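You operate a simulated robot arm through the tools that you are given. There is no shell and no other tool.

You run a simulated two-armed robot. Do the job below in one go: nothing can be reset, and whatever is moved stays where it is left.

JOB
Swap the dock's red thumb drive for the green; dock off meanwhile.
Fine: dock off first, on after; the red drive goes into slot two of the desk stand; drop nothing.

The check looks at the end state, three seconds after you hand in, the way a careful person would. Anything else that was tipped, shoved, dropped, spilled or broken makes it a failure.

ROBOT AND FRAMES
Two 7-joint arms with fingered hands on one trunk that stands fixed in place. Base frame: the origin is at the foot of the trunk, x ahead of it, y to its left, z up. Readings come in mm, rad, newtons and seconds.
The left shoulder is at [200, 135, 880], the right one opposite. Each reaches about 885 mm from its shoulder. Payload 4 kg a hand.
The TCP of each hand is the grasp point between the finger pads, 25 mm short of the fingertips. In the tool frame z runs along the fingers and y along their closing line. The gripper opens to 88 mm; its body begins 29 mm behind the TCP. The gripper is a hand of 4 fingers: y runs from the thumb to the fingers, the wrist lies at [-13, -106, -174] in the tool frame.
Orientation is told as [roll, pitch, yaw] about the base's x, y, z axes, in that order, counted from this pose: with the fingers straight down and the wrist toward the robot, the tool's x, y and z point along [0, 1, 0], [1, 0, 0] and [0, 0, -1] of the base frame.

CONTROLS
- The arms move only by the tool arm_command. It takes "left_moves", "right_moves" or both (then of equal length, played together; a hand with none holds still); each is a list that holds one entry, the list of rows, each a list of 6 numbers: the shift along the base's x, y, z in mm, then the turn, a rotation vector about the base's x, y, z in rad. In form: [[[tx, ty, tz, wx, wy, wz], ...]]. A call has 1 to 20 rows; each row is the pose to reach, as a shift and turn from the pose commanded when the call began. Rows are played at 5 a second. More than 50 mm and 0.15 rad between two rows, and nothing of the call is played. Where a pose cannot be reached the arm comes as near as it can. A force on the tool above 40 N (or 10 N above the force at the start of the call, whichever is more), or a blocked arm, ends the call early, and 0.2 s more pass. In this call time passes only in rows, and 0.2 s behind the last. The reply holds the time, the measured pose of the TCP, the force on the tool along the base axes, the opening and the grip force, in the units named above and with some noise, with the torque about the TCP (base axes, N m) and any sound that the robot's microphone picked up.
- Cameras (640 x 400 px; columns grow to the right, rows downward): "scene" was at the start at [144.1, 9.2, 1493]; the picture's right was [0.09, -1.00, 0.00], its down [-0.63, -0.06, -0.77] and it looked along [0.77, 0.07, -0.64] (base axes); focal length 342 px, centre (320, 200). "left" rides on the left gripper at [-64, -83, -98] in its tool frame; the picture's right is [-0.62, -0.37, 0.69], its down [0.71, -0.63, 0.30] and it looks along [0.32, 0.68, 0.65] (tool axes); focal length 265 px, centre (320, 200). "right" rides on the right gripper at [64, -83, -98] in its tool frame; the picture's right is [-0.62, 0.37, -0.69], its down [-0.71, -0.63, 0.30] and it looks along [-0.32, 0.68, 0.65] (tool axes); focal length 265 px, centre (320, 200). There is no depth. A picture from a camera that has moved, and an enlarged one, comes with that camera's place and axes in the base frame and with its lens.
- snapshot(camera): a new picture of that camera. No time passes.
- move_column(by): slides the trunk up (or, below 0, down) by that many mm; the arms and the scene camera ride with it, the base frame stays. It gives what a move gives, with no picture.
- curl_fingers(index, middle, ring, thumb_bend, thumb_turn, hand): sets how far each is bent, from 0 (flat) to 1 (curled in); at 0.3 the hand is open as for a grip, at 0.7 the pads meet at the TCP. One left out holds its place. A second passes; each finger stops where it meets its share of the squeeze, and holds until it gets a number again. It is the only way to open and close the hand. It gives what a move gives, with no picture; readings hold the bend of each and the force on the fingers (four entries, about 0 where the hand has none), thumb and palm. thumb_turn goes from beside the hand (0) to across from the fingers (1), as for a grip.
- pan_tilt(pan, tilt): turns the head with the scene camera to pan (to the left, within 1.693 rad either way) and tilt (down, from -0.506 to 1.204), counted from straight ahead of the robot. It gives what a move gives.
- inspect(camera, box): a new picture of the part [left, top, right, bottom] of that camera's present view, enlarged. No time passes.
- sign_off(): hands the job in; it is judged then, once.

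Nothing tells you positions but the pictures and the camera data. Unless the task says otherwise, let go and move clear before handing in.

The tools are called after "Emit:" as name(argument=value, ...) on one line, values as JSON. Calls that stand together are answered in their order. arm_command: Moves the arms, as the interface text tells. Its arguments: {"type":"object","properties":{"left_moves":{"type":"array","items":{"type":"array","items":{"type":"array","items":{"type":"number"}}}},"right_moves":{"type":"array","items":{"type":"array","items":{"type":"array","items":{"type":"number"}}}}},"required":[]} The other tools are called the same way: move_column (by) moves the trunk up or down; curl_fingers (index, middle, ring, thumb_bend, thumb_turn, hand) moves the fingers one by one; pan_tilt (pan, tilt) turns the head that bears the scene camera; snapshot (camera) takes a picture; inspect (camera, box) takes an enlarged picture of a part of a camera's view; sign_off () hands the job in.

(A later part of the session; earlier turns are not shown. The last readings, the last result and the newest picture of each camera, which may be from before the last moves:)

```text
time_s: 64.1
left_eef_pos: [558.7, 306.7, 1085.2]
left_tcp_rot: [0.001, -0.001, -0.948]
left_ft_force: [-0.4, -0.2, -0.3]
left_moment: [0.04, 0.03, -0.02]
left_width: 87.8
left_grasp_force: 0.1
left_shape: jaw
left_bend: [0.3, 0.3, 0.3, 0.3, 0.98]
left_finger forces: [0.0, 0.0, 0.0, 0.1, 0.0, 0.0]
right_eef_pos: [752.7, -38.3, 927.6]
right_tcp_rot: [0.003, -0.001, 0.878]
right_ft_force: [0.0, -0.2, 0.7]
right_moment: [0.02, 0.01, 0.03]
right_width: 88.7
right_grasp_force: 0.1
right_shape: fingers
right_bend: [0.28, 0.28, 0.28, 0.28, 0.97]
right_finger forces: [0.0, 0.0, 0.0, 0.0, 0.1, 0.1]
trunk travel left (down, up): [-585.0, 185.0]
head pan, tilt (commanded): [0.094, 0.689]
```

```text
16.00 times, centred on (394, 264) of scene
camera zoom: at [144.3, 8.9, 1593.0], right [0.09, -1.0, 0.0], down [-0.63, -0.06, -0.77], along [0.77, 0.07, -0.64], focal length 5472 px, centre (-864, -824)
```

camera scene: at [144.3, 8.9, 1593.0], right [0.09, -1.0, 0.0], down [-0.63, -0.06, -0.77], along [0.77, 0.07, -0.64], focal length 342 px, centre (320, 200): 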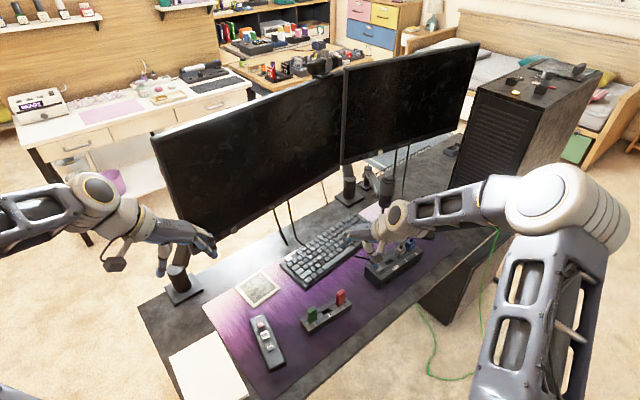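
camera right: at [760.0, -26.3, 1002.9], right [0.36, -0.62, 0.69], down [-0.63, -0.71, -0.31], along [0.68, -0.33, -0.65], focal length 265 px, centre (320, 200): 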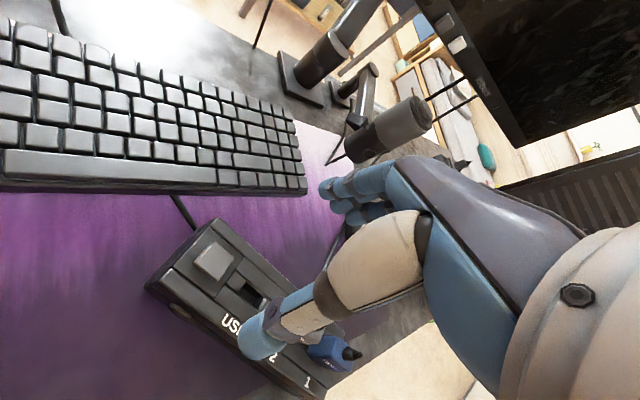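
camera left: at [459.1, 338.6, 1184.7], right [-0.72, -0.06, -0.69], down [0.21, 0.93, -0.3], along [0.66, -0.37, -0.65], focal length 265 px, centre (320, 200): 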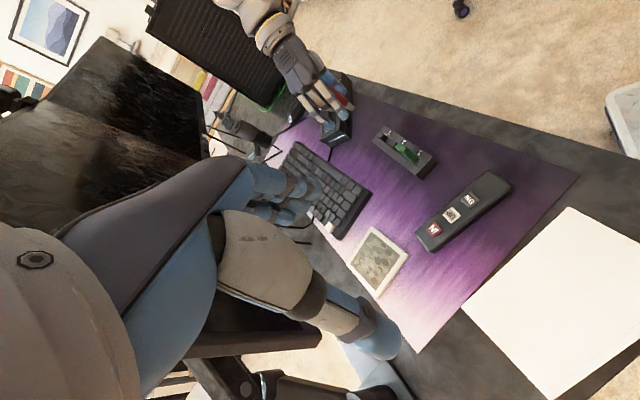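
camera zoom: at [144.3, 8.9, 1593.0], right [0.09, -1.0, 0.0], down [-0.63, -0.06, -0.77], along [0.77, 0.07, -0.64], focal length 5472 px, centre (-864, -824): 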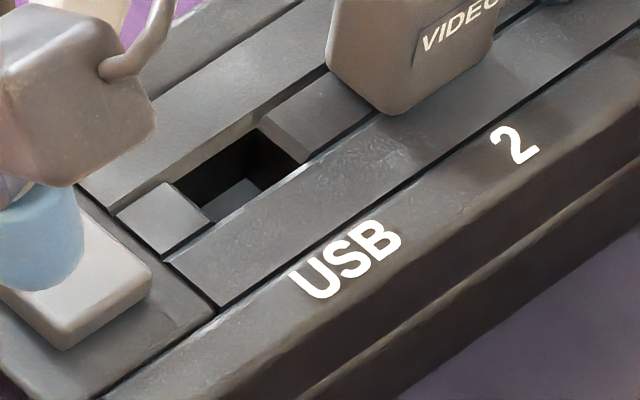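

The dock is back within about 3 mm and 1.5° of its starting pose, with the socket at [844, -136]. Next I re-grip the red drive in slot 3 properly with thumb + index + middle, so I look at how it stands.

Emit:
inspect(camera="scene", box=[324, 284, 356, 308])

Emit:
inspect(camera="scene", box=[300, 296, 332, 320])

Emit:
inspect(camera="left", box=[365, 110, 435, 180])

```text
16.00 times, centred on (340, 296) of scene
camera zoom: at [144.3, 8.9, 1593.0], right [0.09, -1.0, 0.0], down [-0.63, -0.06, -0.77], along [0.77, 0.07, -0.64], focal length 5472 px, centre (0, -1336)
```

zoom: 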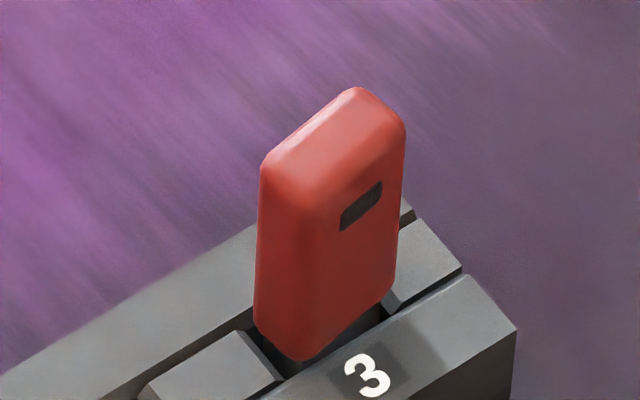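

```text
16.00 times, centred on (316, 308) of scene
camera zoom: at [144.3, 8.9, 1593.0], right [0.09, -1.0, 0.0], down [-0.63, -0.06, -0.77], along [0.77, 0.07, -0.64], focal length 5472 px, centre (384, -1528)
```

zoom: 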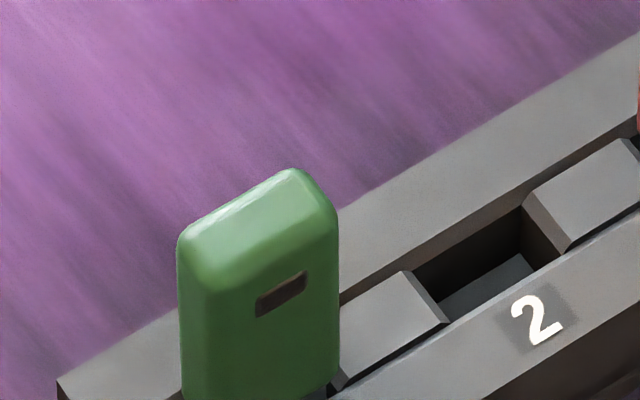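

```text
5.71 times, centred on (400, 145) of left
camera zoom: at [459.3, 338.4, 1184.7], right [-0.72, -0.06, -0.69], down [0.21, 0.93, -0.3], along [0.66, -0.37, -0.65], focal length 1517 px, centre (-137, 514)
```

zoom: 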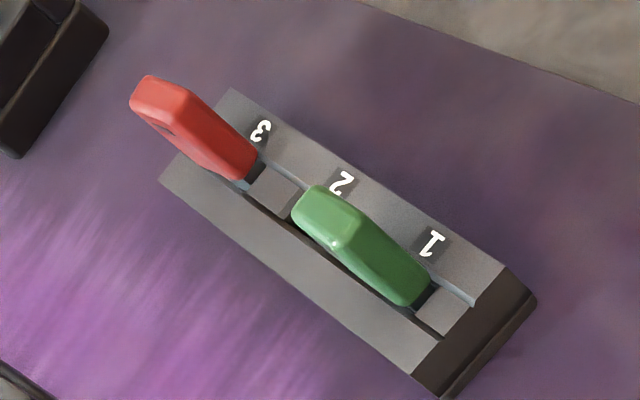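

Red stands upright in slot 3, centre about [700.6, 4.3]. I bring the open hand over it, offset so index and middle fall either side of its centre, opposite the thumb.

Emit:
curl_fingers(hand="right", index=0.35, middle=0.35, ring=0.2, thumb_bend=0.35)

Emit:
arm_command(right_moves=[[[-18, 15, 0, 0, 0, -0.04], [-36, 30, -10, 0, 0, -0.08], [-54, 44.8, -27, 0, 0, -0.128], [-54, 44.8, -50, 0, 0, -0.128], [-54, 44.8, -70, 0, 0, -0.128]]])

Emit:
inspect(camera="scene", box=[310, 260, 374, 308])

Emit:
inspect(camera="left", box=[345, 80, 435, 150])

Emit:
inspect(camera="right", box=[200, 150, 440, 350])

```text
time_s: 65.1
left_eef_pos: [558.3, 308.3, 1085.4]
left_tcp_rot: [0.0, 0.002, -0.949]
left_ft_force: [-0.3, 0.1, -0.3]
left_moment: [-0.02, -0.03, 0.0]
left_width: 87.4
left_grasp_force: 0.2
left_shape: jaw
left_bend: [0.3, 0.3, 0.3, 0.3, 0.98]
left_finger forces: [0.0, 0.0, 0.0, 0.0, 0.0, 0.1]
right_eef_pos: [751.4, -38.7, 928.4]
right_tcp_rot: [-0.002, -0.001, 0.878]
right_ft_force: [-0.3, 0.3, -0.3]
right_moment: [-0.01, 0.04, 0.02]
right_width: 75.0
right_grasp_force: 0.1
right_shape: fingers
right_bend: [0.35, 0.35, 0.2, 0.35, 0.97]
right_finger forces: [0.0, 0.1, 0.1, 0.0, 0.0, 0.0]
trunk travel left (down, up): [-585.0, 185.0]
head pan, tilt (commanded): [0.094, 0.689]
```

```text
time_s: 66.3
left_eef_pos: [558.7, 306.4, 1085.0]
left_tcp_rot: [0.0, 0.001, -0.95]
left_ft_force: [0.1, 0.5, 0.2]
left_moment: [-0.02, -0.01, -0.03]
left_width: 87.6
left_grasp_force: 0.0
left_shape: jaw
left_bend: [0.3, 0.3, 0.3, 0.3, 0.98]
left_finger forces: [0.1, 0.1, 0.0, 0.1, 0.0, 0.0]
right_eef_pos: [697.4, 5.7, 856.5]
right_tcp_rot: [0.0, 0.001, 0.75]
right_ft_force: [0.5, -0.4, 0.2]
right_moment: [0.02, 0.01, -0.01]
right_width: 74.6
right_grasp_force: 0.0
right_shape: fingers
right_bend: [0.35, 0.35, 0.2, 0.35, 0.97]
right_finger forces: [0.0, 0.0, 0.0, 0.0, 0.1, 0.0]
trunk travel left (down, up): [-585.0, 185.0]
head pan, tilt (commanded): [0.094, 0.689]
```

```text
8.33 times, centred on (342, 284) of scene
camera zoom: at [144.0, 9.2, 1593.1], right [0.09, -1.0, 0.0], down [-0.63, -0.06, -0.77], along [0.77, 0.07, -0.64], focal length 2850 px, centre (137, -500)
```

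zoom: 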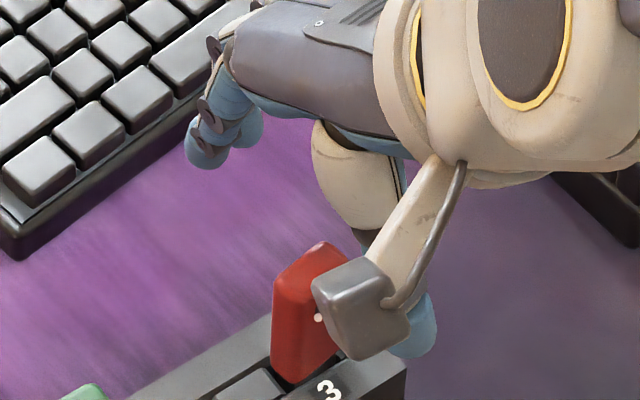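

```text
5.71 times, centred on (390, 115) of left
camera zoom: at [458.9, 338.8, 1184.8], right [-0.72, -0.06, -0.69], down [0.21, 0.93, -0.3], along [0.66, -0.37, -0.65], focal length 1517 px, centre (-80, 686)
```

zoom: 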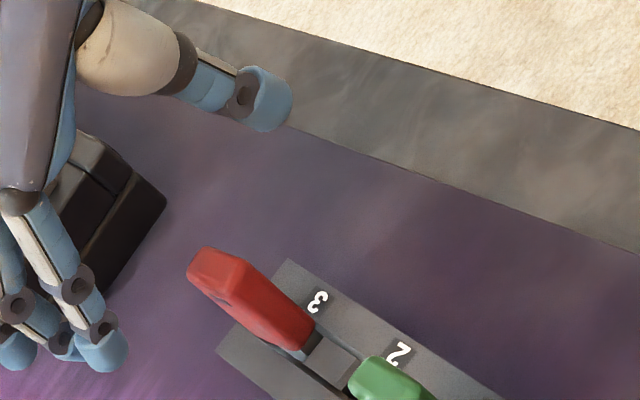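

```text
2.00 times, centred on (320, 250) of right
camera zoom: at [591.6, -5.2, 955.9], right [0.69, -0.2, 0.69], down [0.02, -0.95, -0.31], along [0.72, 0.23, -0.65], focal length 531 px, centre (320, 100)
```

zoom: 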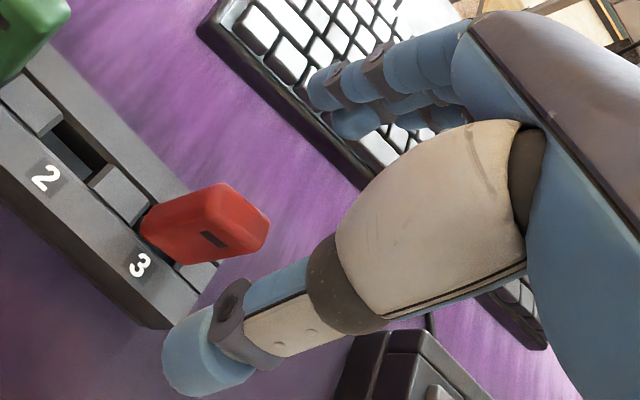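

Alignment is good: the drive sits at x ≈ -3, y ≈ +1 in the hand frame. I descend to grip height.

Emit:
arm_command(right_moves=[[[0.5, 0.5, -15, 0, 0, 0], [1, 1, -30, 0, 0, 0], [1, 1, -45, 0, 0, 0], [1, 1, -56, 0, 0, 0]]])

Emit:
inspect(camera="scene", box=[310, 265, 374, 313])

Emit:
inspect(camera="left", box=[355, 90, 425, 150])

Emit:
inspect(camera="right", box=[200, 150, 440, 350])

```text
time_s: 67.3
left_eef_pos: [559.4, 308.2, 1086.3]
left_tcp_rot: [0.002, 0.0, -0.949]
left_ft_force: [-0.8, 0.3, -0.3]
left_moment: [-0.02, 0.0, 0.02]
left_width: 87.9
left_grasp_force: 0.1
left_shape: jaw
left_bend: [0.3, 0.3, 0.3, 0.3, 0.98]
left_finger forces: [0.0, 0.1, 0.1, 0.0, 0.1, 0.1]
right_eef_pos: [698.7, 5.8, 801.7]
right_tcp_rot: [0.001, -0.003, 0.749]
right_ft_force: [0.3, -0.1, -0.1]
right_moment: [0.02, -0.05, 0.0]
right_width: 74.8
right_grasp_force: 0.1
right_shape: fingers
right_bend: [0.35, 0.35, 0.2, 0.35, 0.97]
right_finger forces: [0.1, 0.0, 0.0, 0.0, 0.0, 0.0]
trunk travel left (down, up): [-585.0, 185.0]
head pan, tilt (commanded): [0.094, 0.689]
```

```text
8.33 times, centred on (342, 289) of scene
camera zoom: at [144.1, 9.2, 1593.1], right [0.09, -1.0, 0.0], down [-0.63, -0.06, -0.77], along [0.77, 0.07, -0.64], focal length 2850 px, centre (137, -542)
```

zoom: 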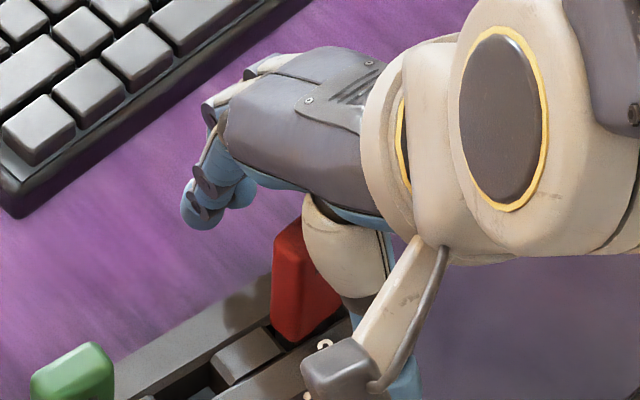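

```text
6.67 times, centred on (390, 120) of left
camera zoom: at [459.0, 338.8, 1184.8], right [-0.72, -0.06, -0.69], down [0.21, 0.93, -0.3], along [0.66, -0.37, -0.65], focal length 1769 px, centre (-147, 733)
```

zoom: 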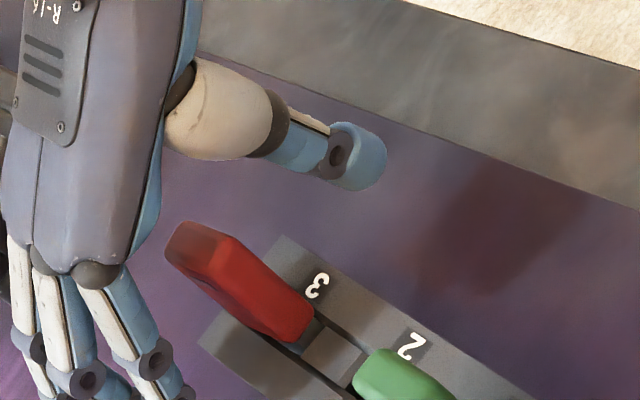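

```text
2.00 times, centred on (320, 250) of right
camera zoom: at [591.9, -4.5, 899.5], right [0.69, -0.2, 0.69], down [0.03, -0.95, -0.3], along [0.72, 0.23, -0.65], focal length 531 px, centre (320, 100)
```

zoom: 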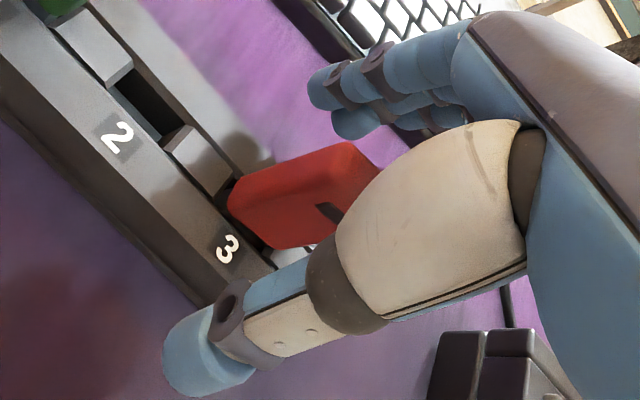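

Now I close thumb, index and middle part way, to just short of contact, and check alignment.

Emit:
curl_fingers(hand="right", index=0.58, middle=0.58, thumb_bend=0.6)

Emit:
inspect(camera="scene", box=[324, 275, 364, 305])

Emit:
inspect(camera="left", box=[355, 90, 425, 150])

Emit:
inspect(camera="right", box=[250, 180, 370, 280])

```text
time_s: 68.3
left_eef_pos: [557.8, 307.2, 1085.0]
left_tcp_rot: [0.001, 0.0, -0.95]
left_ft_force: [1.2, 0.6, 0.8]
left_moment: [0.02, -0.02, 0.0]
left_width: 87.4
left_grasp_force: 0.1
left_shape: jaw
left_bend: [0.3, 0.3, 0.3, 0.3, 0.98]
left_finger forces: [0.0, 0.1, 0.0, 0.0, 0.0, 0.1]
right_eef_pos: [697.6, 5.1, 801.5]
right_tcp_rot: [0.0, -0.001, 0.748]
right_ft_force: [0.5, 0.1, 0.8]
right_moment: [0.02, -0.03, -0.01]
right_width: 23.6
right_grasp_force: 0.0
right_shape: fingers
right_bend: [0.57, 0.57, 0.2, 0.6, 0.97]
right_finger forces: [0.1, 0.0, 0.0, 0.0, 0.1, 0.0]
trunk travel left (down, up): [-585.0, 185.0]
head pan, tilt (commanded): [0.094, 0.689]
```

```text
13.33 times, centred on (344, 290) of scene
camera zoom: at [144.1, 9.2, 1593.0], right [0.09, -1.0, 0.0], down [-0.63, -0.06, -0.77], along [0.77, 0.07, -0.64], focal length 4560 px, centre (0, -1000)
```

zoom: 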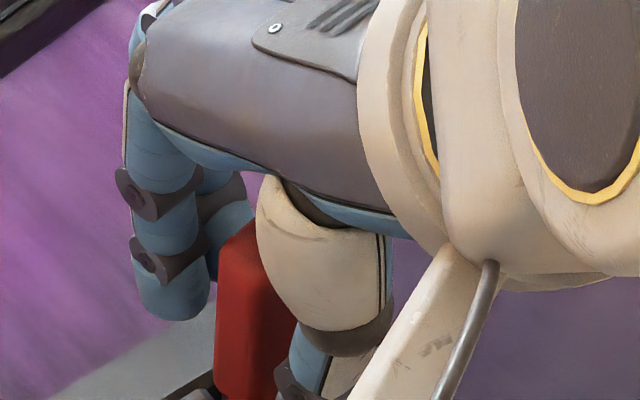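

```text
6.67 times, centred on (390, 120) of left
camera zoom: at [459.0, 338.8, 1184.7], right [-0.72, -0.06, -0.69], down [0.21, 0.93, -0.3], along [0.66, -0.37, -0.65], focal length 1769 px, centre (-147, 733)
```

zoom: 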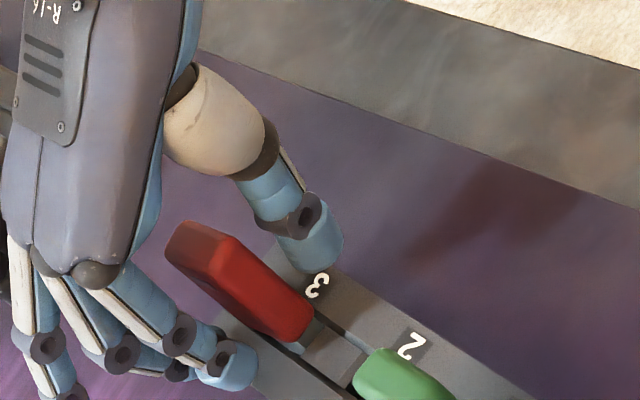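

```text
4.00 times, centred on (310, 230) of right
camera zoom: at [591.9, -4.4, 899.6], right [0.69, -0.2, 0.69], down [0.03, -0.95, -0.31], along [0.72, 0.23, -0.65], focal length 1062 px, centre (360, 80)
```

zoom: 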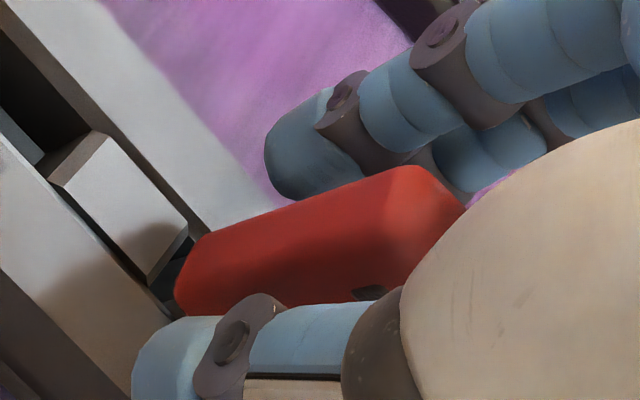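

Index and middle fall behind the drive on either side of the thumb line. I close gently to contact.

Emit:
curl_fingers(hand="right", index=0.68, middle=0.68, thumb_bend=0.68)

Emit:
inspect(camera="scene", box=[300, 270, 372, 318])

Emit:
inspect(camera="left", box=[355, 90, 425, 150])

Emit:
inspect(camera="right", box=[200, 150, 400, 300])

```text
time_s: 69.3
left_eef_pos: [559.1, 307.9, 1085.8]
left_tcp_rot: [0.001, 0.0, -0.95]
left_ft_force: [0.2, -0.1, -0.4]
left_moment: [0.0, 0.0, 0.0]
left_width: 87.4
left_grasp_force: 0.0
left_shape: jaw
left_bend: [0.3, 0.3, 0.3, 0.3, 0.98]
left_finger forces: [0.0, 0.0, 0.1, 0.0, 0.0, 0.0]
right_eef_pos: [698.7, 4.8, 801.6]
right_tcp_rot: [0.0, -0.001, 0.748]
right_ft_force: [0.4, 0.2, -0.1]
right_moment: [-0.03, -0.03, 0.0]
right_width: 8.6
right_grasp_force: 2.8
right_shape: fingers
right_bend: [0.65, 0.66, 0.2, 0.65, 0.97]
right_finger forces: [1.5, 1.1, 0.0, 0.1, 2.5, 0.0]
trunk travel left (down, up): [-585.0, 185.0]
head pan, tilt (commanded): [0.094, 0.689]
```

```text
8.33 times, centred on (336, 294) of scene
camera zoom: at [144.2, 9.2, 1593.0], right [0.09, -1.0, 0.0], down [-0.63, -0.06, -0.77], along [0.77, 0.07, -0.64], focal length 2850 px, centre (187, -583)
```

zoom: 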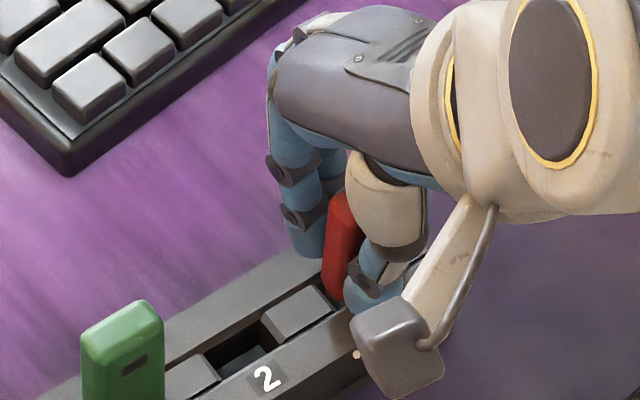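

```text
6.67 times, centred on (390, 120) of left
camera zoom: at [459.0, 338.8, 1184.7], right [-0.72, -0.06, -0.69], down [0.21, 0.93, -0.3], along [0.66, -0.37, -0.65], focal length 1769 px, centre (-147, 733)
```

zoom: 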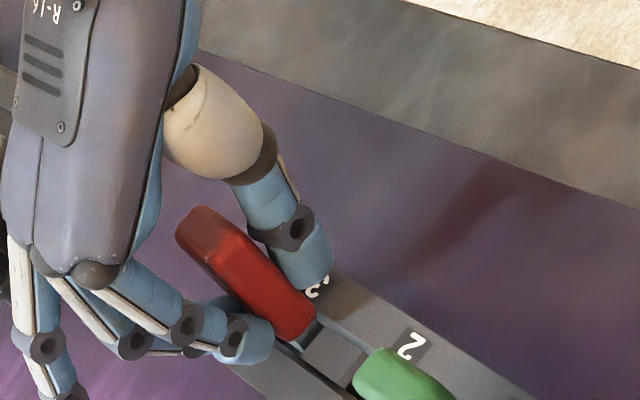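

```text
2.67 times, centred on (300, 225) of right
camera zoom: at [591.9, -4.4, 899.6], right [0.69, -0.2, 0.69], down [0.03, -0.95, -0.31], along [0.72, 0.23, -0.65], focal length 708 px, centre (373, 133)
```

zoom: 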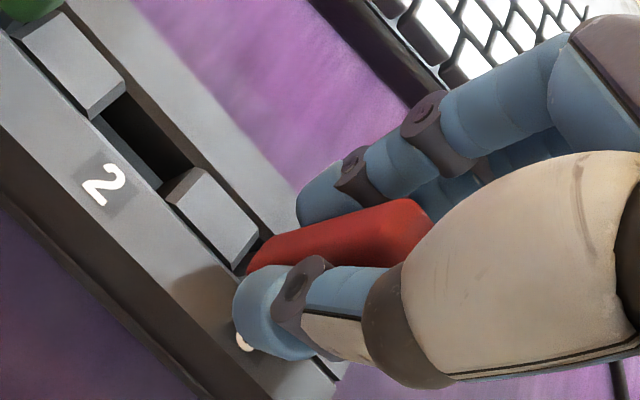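

A balanced three-point contact: index 1.5, middle 1.1, thumb 2.5 N. I firm it up slightly and check that nothing shifts.

Emit:
curl_fingers(hand="right", index=0.72, middle=0.72, thumb_bend=0.71)

Emit:
inspect(camera="scene", box=[300, 270, 372, 318])

Emit:
inspect(camera="left", box=[355, 90, 425, 150])

```text
time_s: 70.3
left_eef_pos: [558.8, 307.9, 1084.5]
left_tcp_rot: [-0.001, -0.002, -0.95]
left_ft_force: [-0.6, 0.2, -0.1]
left_moment: [0.04, 0.01, 0.0]
left_width: 87.7
left_grasp_force: 0.1
left_shape: jaw
left_bend: [0.3, 0.3, 0.3, 0.3, 0.98]
left_finger forces: [0.0, 0.0, 0.0, 0.0, 0.0, 0.0]
right_eef_pos: [699.5, 4.7, 800.8]
right_tcp_rot: [0.001, 0.0, 0.748]
right_ft_force: [0.4, 0.5, 0.8]
right_moment: [0.01, 0.0, 0.0]
right_width: 7.5
right_grasp_force: 6.4
right_shape: fingers
right_bend: [0.71, 0.71, 0.2, 0.65, 0.97]
right_finger forces: [4.6, 2.7, 0.0, 0.0, 6.1, 0.1]
trunk travel left (down, up): [-585.0, 185.0]
head pan, tilt (commanded): [0.094, 0.689]
```

```text
8.33 times, centred on (336, 294) of scene
camera zoom: at [144.2, 9.3, 1593.0], right [0.09, -1.0, 0.0], down [-0.63, -0.06, -0.77], along [0.77, 0.07, -0.64], focal length 2850 px, centre (187, -583)
```

zoom: 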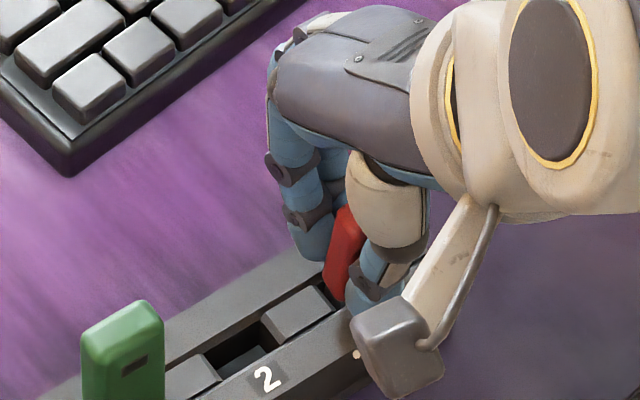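

```text
6.67 times, centred on (390, 120) of left
camera zoom: at [459.1, 338.9, 1184.7], right [-0.72, -0.06, -0.69], down [0.21, 0.93, -0.3], along [0.66, -0.37, -0.65], focal length 1769 px, centre (-147, 733)
```

zoom: 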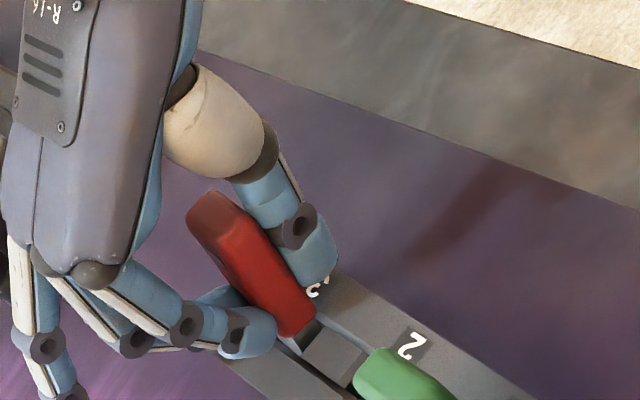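

The firmer grip leans the drive a few degrees toward the thumb. I ease back to the lighter, balanced grip.

Emit:
curl_fingers(hand="right", index=0.685, middle=0.685, thumb_bend=0.7)

Emit:
inspect(camera="scene", box=[324, 280, 364, 310])

Emit:
inspect(camera="left", box=[355, 90, 425, 150])

```text
time_s: 71.3
left_eef_pos: [560.1, 307.6, 1085.2]
left_tcp_rot: [-0.002, -0.001, -0.949]
left_ft_force: [-0.9, 0.1, -0.3]
left_moment: [0.0, 0.01, 0.03]
left_width: 87.6
left_grasp_force: 0.0
left_shape: jaw
left_bend: [0.3, 0.3, 0.3, 0.3, 0.98]
left_finger forces: [0.0, 0.0, 0.0, 0.1, 0.0, 0.1]
right_eef_pos: [699.3, 5.1, 800.1]
right_tcp_rot: [-0.001, 0.003, 0.748]
right_ft_force: [-0.4, 0.6, 0.1]
right_moment: [0.0, 0.01, 0.01]
right_width: 8.5
right_grasp_force: 3.0
right_shape: fingers
right_bend: [0.66, 0.67, 0.2, 0.66, 0.97]
right_finger forces: [2.1, 1.2, 0.1, 0.0, 2.9, 0.0]
trunk travel left (down, up): [-585.0, 185.0]
head pan, tilt (commanded): [0.094, 0.689]
```

```text
13.33 times, centred on (344, 295) of scene
camera zoom: at [144.2, 9.2, 1593.0], right [0.09, -1.0, 0.0], down [-0.63, -0.06, -0.77], along [0.77, 0.07, -0.64], focal length 4560 px, centre (0, -1067)
```

zoom: 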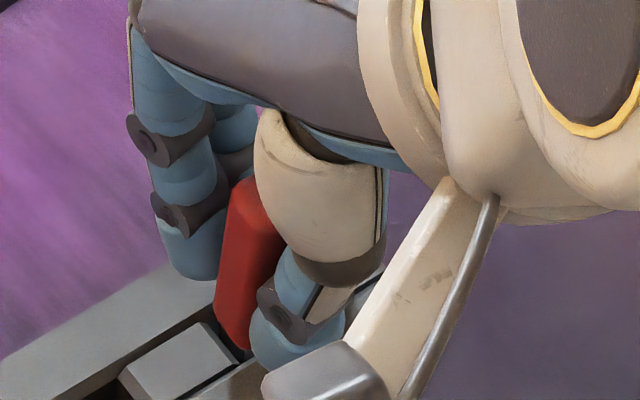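

```text
6.67 times, centred on (390, 120) of left
camera zoom: at [459.0, 338.8, 1184.7], right [-0.72, -0.06, -0.69], down [0.21, 0.93, -0.3], along [0.66, -0.37, -0.65], focal length 1769 px, centre (-147, 733)
```

zoom: 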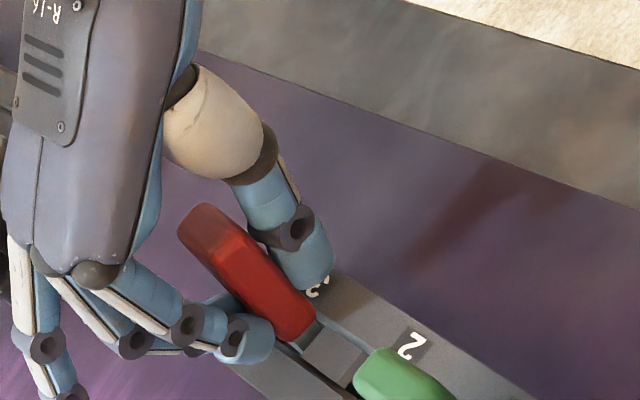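

Balanced again at about 3 N and nearly upright. I lift slowly out of slot 3.

Emit:
arm_command(right_moves=[[[0, 0, 3, 0, 0, 0], [0, 0, 7, 0, 0, 0], [0, 0, 12, 0, 0, 0], [0, 0, 18, 0, 0, 0], [0, 0, 25, 0, 0, 0], [0, 0, 32, 0, 0, 0]]])

Emit:
inspect(camera="scene", box=[314, 270, 370, 312])

Emit:
inspect(camera="left", box=[355, 90, 425, 150])

Emit:
inspect(camera="right", box=[200, 150, 400, 300])

```text
time_s: 72.7
left_eef_pos: [558.9, 307.7, 1084.8]
left_tcp_rot: [-0.001, 0.0, -0.949]
left_ft_force: [0.9, 0.1, 0.2]
left_moment: [-0.01, -0.04, 0.02]
left_width: 87.9
left_grasp_force: 0.1
left_shape: jaw
left_bend: [0.3, 0.3, 0.3, 0.3, 0.98]
left_finger forces: [0.0, 0.0, 0.0, 0.0, 0.0, 0.1]
right_eef_pos: [698.3, 5.8, 833.5]
right_tcp_rot: [0.001, -0.002, 0.751]
right_ft_force: [-0.3, 1.5, 0.0]
right_moment: [0.01, 0.0, 0.01]
right_width: 8.5
right_grasp_force: 2.9
right_shape: fingers
right_bend: [0.65, 0.67, 0.2, 0.66, 0.97]
right_finger forces: [2.0, 0.8, 0.0, 0.0, 3.0, 0.1]
trunk travel left (down, up): [-585.0, 185.0]
head pan, tilt (commanded): [0.094, 0.689]
```

```text
9.52 times, centred on (342, 291) of scene
camera zoom: at [144.2, 9.2, 1593.0], right [0.09, -1.0, 0.0], down [-0.63, -0.06, -0.77], along [0.77, 0.07, -0.64], focal length 3257 px, centre (110, -667)
```

zoom: 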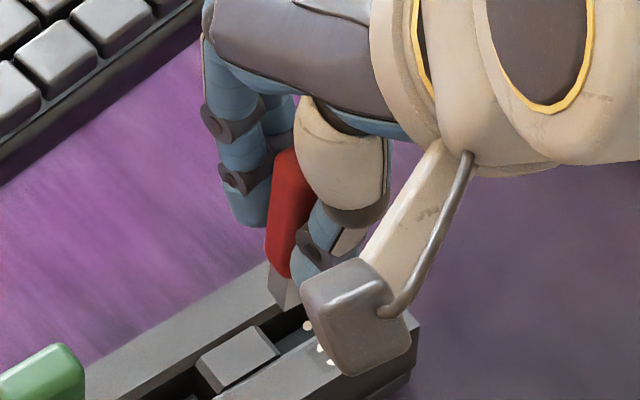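

```text
6.67 times, centred on (390, 120) of left
camera zoom: at [459.1, 338.8, 1184.7], right [-0.72, -0.06, -0.69], down [0.21, 0.93, -0.3], along [0.66, -0.37, -0.65], focal length 1769 px, centre (-147, 733)
```

zoom: 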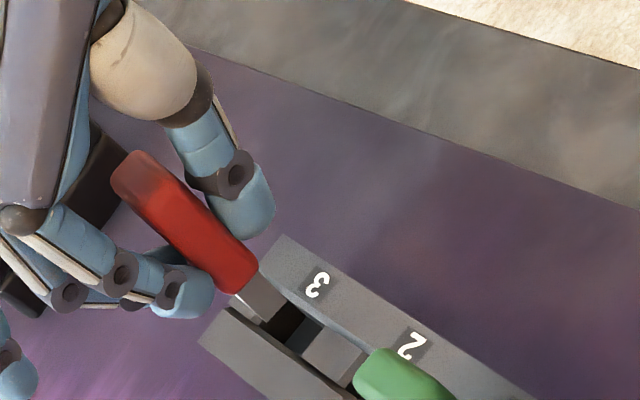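

```text
2.67 times, centred on (300, 225) of right
camera zoom: at [592.2, -3.8, 932.0], right [0.69, -0.2, 0.69], down [0.03, -0.95, -0.31], along [0.72, 0.23, -0.65], focal length 708 px, centre (373, 133)
```

zoom: 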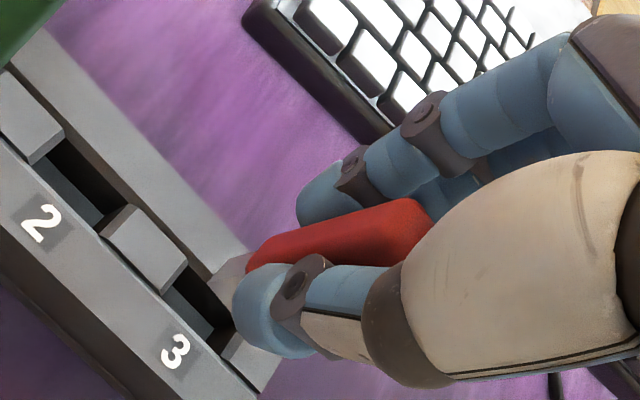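

Clean lift, drive still aligned with the stand. I move it one slot pitch (46.7 mm) along the stand to hover above slot 2.

Emit:
arm_command(right_moves=[[[0, 0, 8, 0, 0, 0], [-7.5, 9, 10, 0, 0, 0], [-15, 18, 10, 0, 0, 0], [-22.5, 27, 10, 0, 0, -0.02], [-29.9, 35.9, 10, 0, 0, -0.04], [-29.9, 35.9, 3, 0, 0, -0.04]]])

Emit:
inspect(camera="scene", box=[304, 286, 344, 314])

Emit:
inspect(camera="left", box=[370, 110, 430, 160])

Emit:
inspect(camera="right", box=[200, 150, 360, 270])

```text
time_s: 74.1
left_eef_pos: [558.8, 308.1, 1084.7]
left_tcp_rot: [0.0, 0.002, -0.949]
left_ft_force: [-1.0, 1.5, 1.0]
left_moment: [0.02, 0.01, -0.02]
left_width: 88.0
left_grasp_force: 0.0
left_shape: jaw
left_bend: [0.3, 0.3, 0.3, 0.3, 0.98]
left_finger forces: [0.0, 0.0, 0.0, 0.0, 0.1, 0.0]
right_eef_pos: [668.4, 42.2, 835.7]
right_tcp_rot: [0.0, 0.001, 0.709]
right_ft_force: [-0.1, 0.7, -0.3]
right_moment: [0.01, 0.03, -0.01]
right_width: 8.3
right_grasp_force: 2.9
right_shape: fingers
right_bend: [0.65, 0.67, 0.2, 0.66, 0.97]
right_finger forces: [2.1, 0.9, 0.0, 0.1, 2.9, 0.1]
trunk travel left (down, up): [-585.0, 185.0]
head pan, tilt (commanded): [0.094, 0.689]
```

```text
14.29 times, centred on (324, 300) of scene
camera zoom: at [144.1, 9.2, 1593.0], right [0.09, -1.0, 0.0], down [-0.63, -0.06, -0.77], along [0.77, 0.07, -0.64], focal length 4886 px, centre (263, -1229)
```

zoom: 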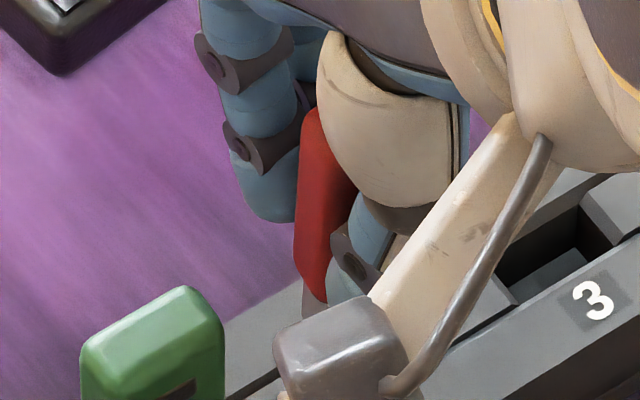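

```text
8.00 times, centred on (400, 135) of left
camera zoom: at [459.0, 338.8, 1184.7], right [-0.72, -0.06, -0.69], down [0.21, 0.93, -0.3], along [0.66, -0.37, -0.65], focal length 2123 px, centre (-320, 720)
```

zoom: 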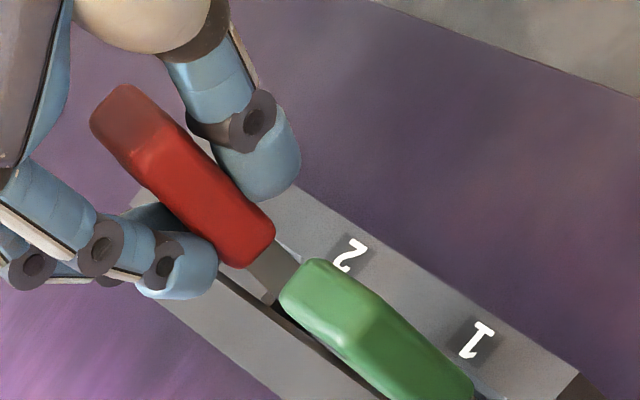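

```text
3.33 times, centred on (280, 210) of right
camera zoom: at [562.2, 36.0, 934.6], right [0.68, -0.23, 0.69], down [-0.01, -0.95, -0.31], along [0.73, 0.2, -0.65], focal length 885 px, centre (453, 167)
```

zoom: 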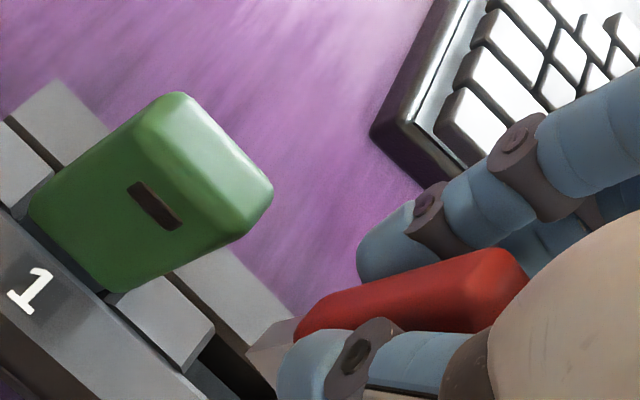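

Emit:
inspect(camera="right", box=[220, 210, 310, 270])

Emit:
inspect(camera="scene", box=[316, 298, 340, 314])

```text
6.67 times, centred on (265, 240) of right
camera zoom: at [562.2, 36.0, 934.6], right [0.68, -0.23, 0.69], down [-0.01, -0.95, -0.31], along [0.73, 0.2, -0.65], focal length 1769 px, centre (687, -67)
```

zoom: 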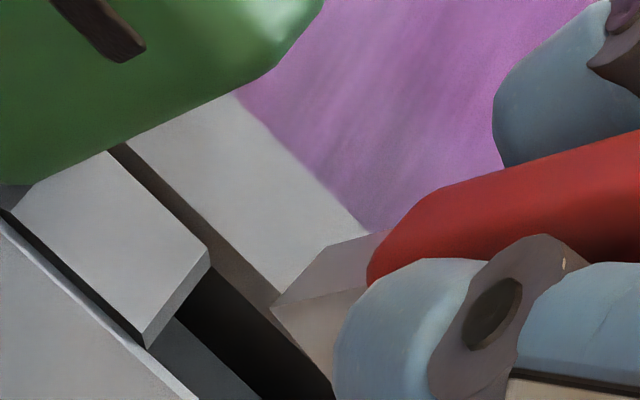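

```text
16.00 times, centred on (328, 306) of scene
camera zoom: at [144.1, 9.2, 1593.0], right [0.09, -1.0, 0.0], down [-0.63, -0.06, -0.77], along [0.77, 0.07, -0.64], focal length 5472 px, centre (192, -1496)
```

zoom: 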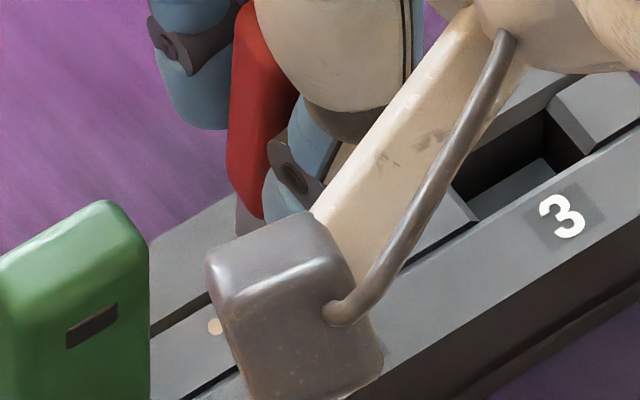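

By dead reckoning the plug is within half a millimetre of slot 2's centre. I descend in small steps with force checks.

Emit:
arm_command(right_moves=[[[0.3, -0.4, -5, 0, 0, 0], [0.3, -0.4, -10, 0, 0, 0], [0.3, -0.4, -14, 0, 0, 0], [0.3, -0.4, -17, 0, 0, 0]]])

Emit:
inspect(camera="right", box=[220, 210, 310, 270])

Emit:
inspect(camera="left", box=[380, 120, 420, 150])

Emit:
inspect(camera="scene", box=[310, 292, 342, 316])

```text
time_s: 75.1
left_eef_pos: [558.7, 307.8, 1085.6]
left_tcp_rot: [0.0, -0.001, -0.949]
left_ft_force: [0.7, 0.1, 0.2]
left_moment: [-0.01, -0.02, 0.0]
left_width: 87.7
left_grasp_force: 0.1
left_shape: jaw
left_bend: [0.3, 0.3, 0.3, 0.3, 0.98]
left_finger forces: [0.1, 0.1, 0.0, 0.1, 0.1, 0.1]
right_eef_pos: [668.8, 41.5, 819.4]
right_tcp_rot: [0.002, -0.001, 0.711]
right_ft_force: [0.3, -0.2, -0.5]
right_moment: [0.04, 0.0, 0.01]
right_width: 8.6
right_grasp_force: 2.8
right_shape: fingers
right_bend: [0.65, 0.67, 0.2, 0.66, 0.97]
right_finger forces: [2.0, 0.9, 0.0, 0.0, 3.0, 0.0]
trunk travel left (down, up): [-585.0, 185.0]
head pan, tilt (commanded): [0.094, 0.689]
```

```text
6.67 times, centred on (265, 240) of right
camera zoom: at [562.3, 35.6, 917.6], right [0.68, -0.23, 0.69], down [-0.01, -0.95, -0.31], along [0.73, 0.2, -0.65], focal length 1769 px, centre (687, -67)
```

zoom: 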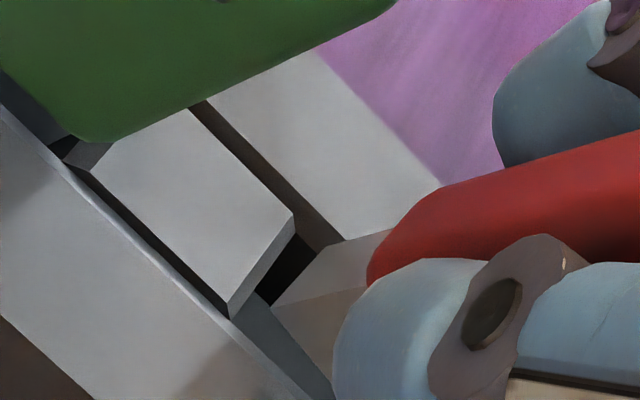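

```text
13.33 times, centred on (400, 135) of left
camera zoom: at [459.0, 338.8, 1184.7], right [-0.72, -0.06, -0.69], down [0.21, 0.93, -0.3], along [0.66, -0.37, -0.65], focal length 3539 px, centre (-747, 1067)
```

zoom: 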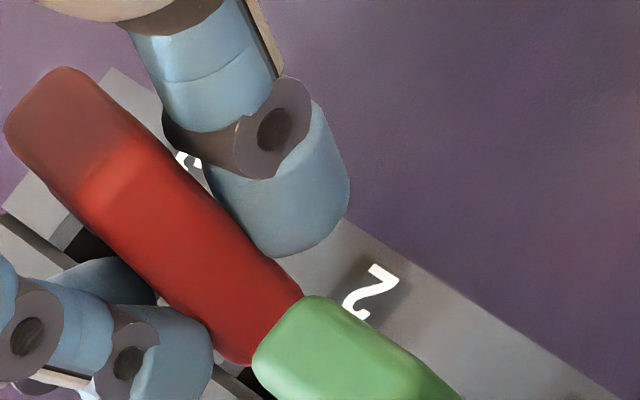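

```text
16.00 times, centred on (326, 304) of scene
camera zoom: at [144.1, 9.2, 1593.0], right [0.09, -1.0, 0.0], down [-0.63, -0.06, -0.77], along [0.77, 0.07, -0.64], focal length 5472 px, centre (224, -1464)
```

zoom: 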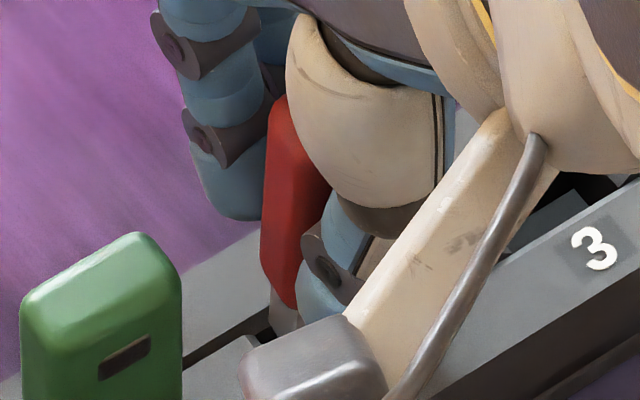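

The right-hand view confirms the plug sits inside the slot 2 opening with 1–2 mm margins. I ease it in.

Emit:
arm_command(right_moves=[[[-0.2, -0.2, -2.5, 0, 0, 0], [-0.2, -0.2, -5, 0, 0, 0], [-0.2, -0.2, -7.5, 0, 0, 0], [-0.2, -0.2, -10, 0, 0, 0]]])

Emit:
inspect(camera="right", box=[220, 190, 340, 270])

Emit:
inspect(camera="scene", box=[310, 292, 342, 316])

```text
time_s: 76.1
left_eef_pos: [558.4, 307.3, 1086.8]
left_tcp_rot: [0.001, 0.001, -0.948]
left_ft_force: [0.3, 0.7, 0.0]
left_moment: [0.0, 0.0, -0.01]
left_width: 87.4
left_grasp_force: 0.0
left_shape: jaw
left_bend: [0.3, 0.3, 0.3, 0.3, 0.98]
left_finger forces: [0.0, 0.0, 0.0, 0.0, 0.0, 0.0]
right_eef_pos: [668.9, 42.1, 808.8]
right_tcp_rot: [-0.001, -0.001, 0.709]
right_ft_force: [0.2, -0.7, -0.9]
right_moment: [0.0, -0.04, 0.0]
right_width: 8.4
right_grasp_force: 3.0
right_shape: fingers
right_bend: [0.65, 0.67, 0.2, 0.66, 0.97]
right_finger forces: [2.1, 1.2, 0.0, 0.0, 2.9, 0.0]
trunk travel left (down, up): [-585.0, 185.0]
head pan, tilt (commanded): [0.094, 0.689]
```

```text
5.00 times, centred on (280, 230) of right
camera zoom: at [562.1, 35.4, 907.6], right [0.68, -0.23, 0.69], down [-0.01, -0.95, -0.31], along [0.73, 0.2, -0.65], focal length 1327 px, centre (520, 50)
```

zoom: 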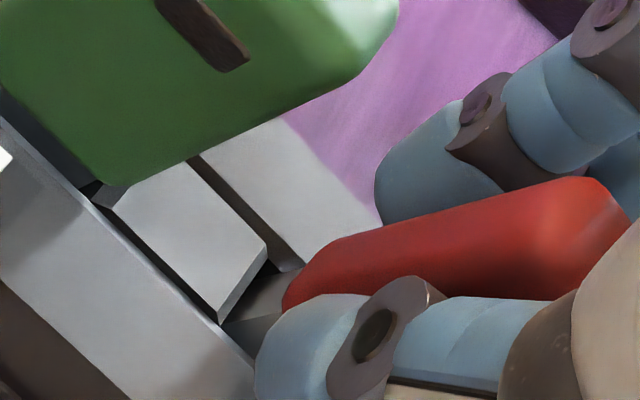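

```text
16.00 times, centred on (326, 304) of scene
camera zoom: at [144.1, 9.2, 1593.0], right [0.09, -1.0, 0.0], down [-0.63, -0.06, -0.77], along [0.77, 0.07, -0.64], focal length 5472 px, centre (224, -1464)
```

zoom: 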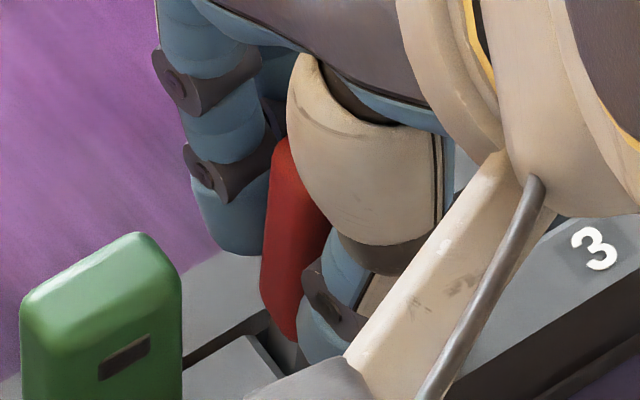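

It's going in without resistance. I lower the rest of the way to the same height at which it was seated before.

Emit:
arm_command(right_moves=[[[0, 0, -2.5, 0, 0, 0], [0, 0, -5, 0, 0, 0], [0, 0, -7, 0, 0, 0], [0, 0, -8.5, 0, 0, 0]]])

Emit:
inspect(camera="right", box=[220, 190, 340, 270])

Emit:
inspect(camera="scene", box=[300, 286, 356, 324])

Emit:
inspect(camera="left", box=[370, 110, 440, 170])

```text
time_s: 77.1
left_eef_pos: [559.7, 307.5, 1083.8]
left_tcp_rot: [-0.001, -0.001, -0.948]
left_ft_force: [0.3, 0.1, 0.7]
left_moment: [0.02, -0.02, 0.0]
left_width: 87.6
left_grasp_force: 0.0
left_shape: jaw
left_bend: [0.3, 0.3, 0.3, 0.3, 0.98]
left_finger forces: [0.1, 0.1, 0.0, 0.0, 0.0, 0.1]
right_eef_pos: [667.7, 40.8, 801.2]
right_tcp_rot: [0.0, -0.002, 0.711]
right_ft_force: [1.1, 0.5, -0.1]
right_moment: [0.0, -0.02, -0.02]
right_width: 8.6
right_grasp_force: 3.3
right_shape: fingers
right_bend: [0.65, 0.67, 0.2, 0.66, 0.97]
right_finger forces: [2.2, 1.4, 0.0, 0.0, 2.8, 0.0]
trunk travel left (down, up): [-585.0, 185.0]
head pan, tilt (commanded): [0.094, 0.689]
```

```text
5.00 times, centred on (280, 230) of right
camera zoom: at [562.1, 35.7, 899.4], right [0.68, -0.23, 0.69], down [-0.01, -0.95, -0.31], along [0.73, 0.2, -0.65], focal length 1327 px, centre (520, 50)
```

zoom: 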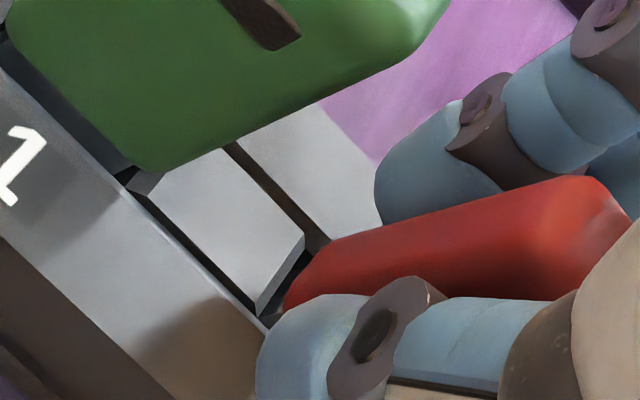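

```text
10.53 times, centred on (328, 305) of scene
camera zoom: at [144.1, 9.3, 1593.1], right [0.09, -1.0, 0.0], down [-0.63, -0.06, -0.77], along [0.77, 0.07, -0.64], focal length 3600 px, centre (236, -905)
```

zoom: 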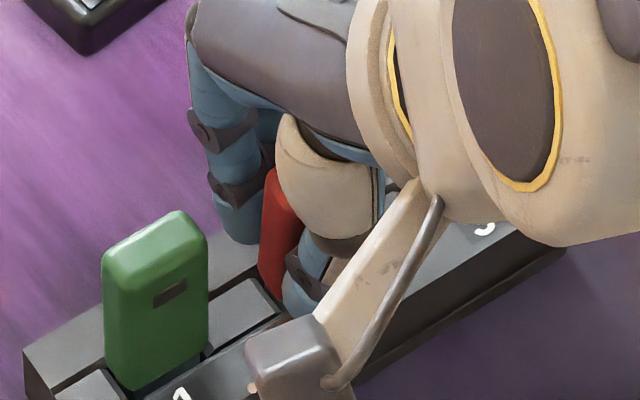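

```text
6.67 times, centred on (405, 140) of left
camera zoom: at [459.0, 338.9, 1184.7], right [-0.72, -0.06, -0.69], down [0.21, 0.93, -0.3], along [0.66, -0.37, -0.65], focal length 1769 px, centre (-247, 600)
```

zoom: 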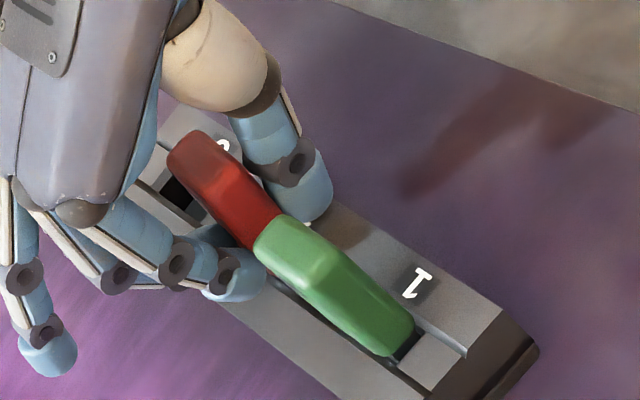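

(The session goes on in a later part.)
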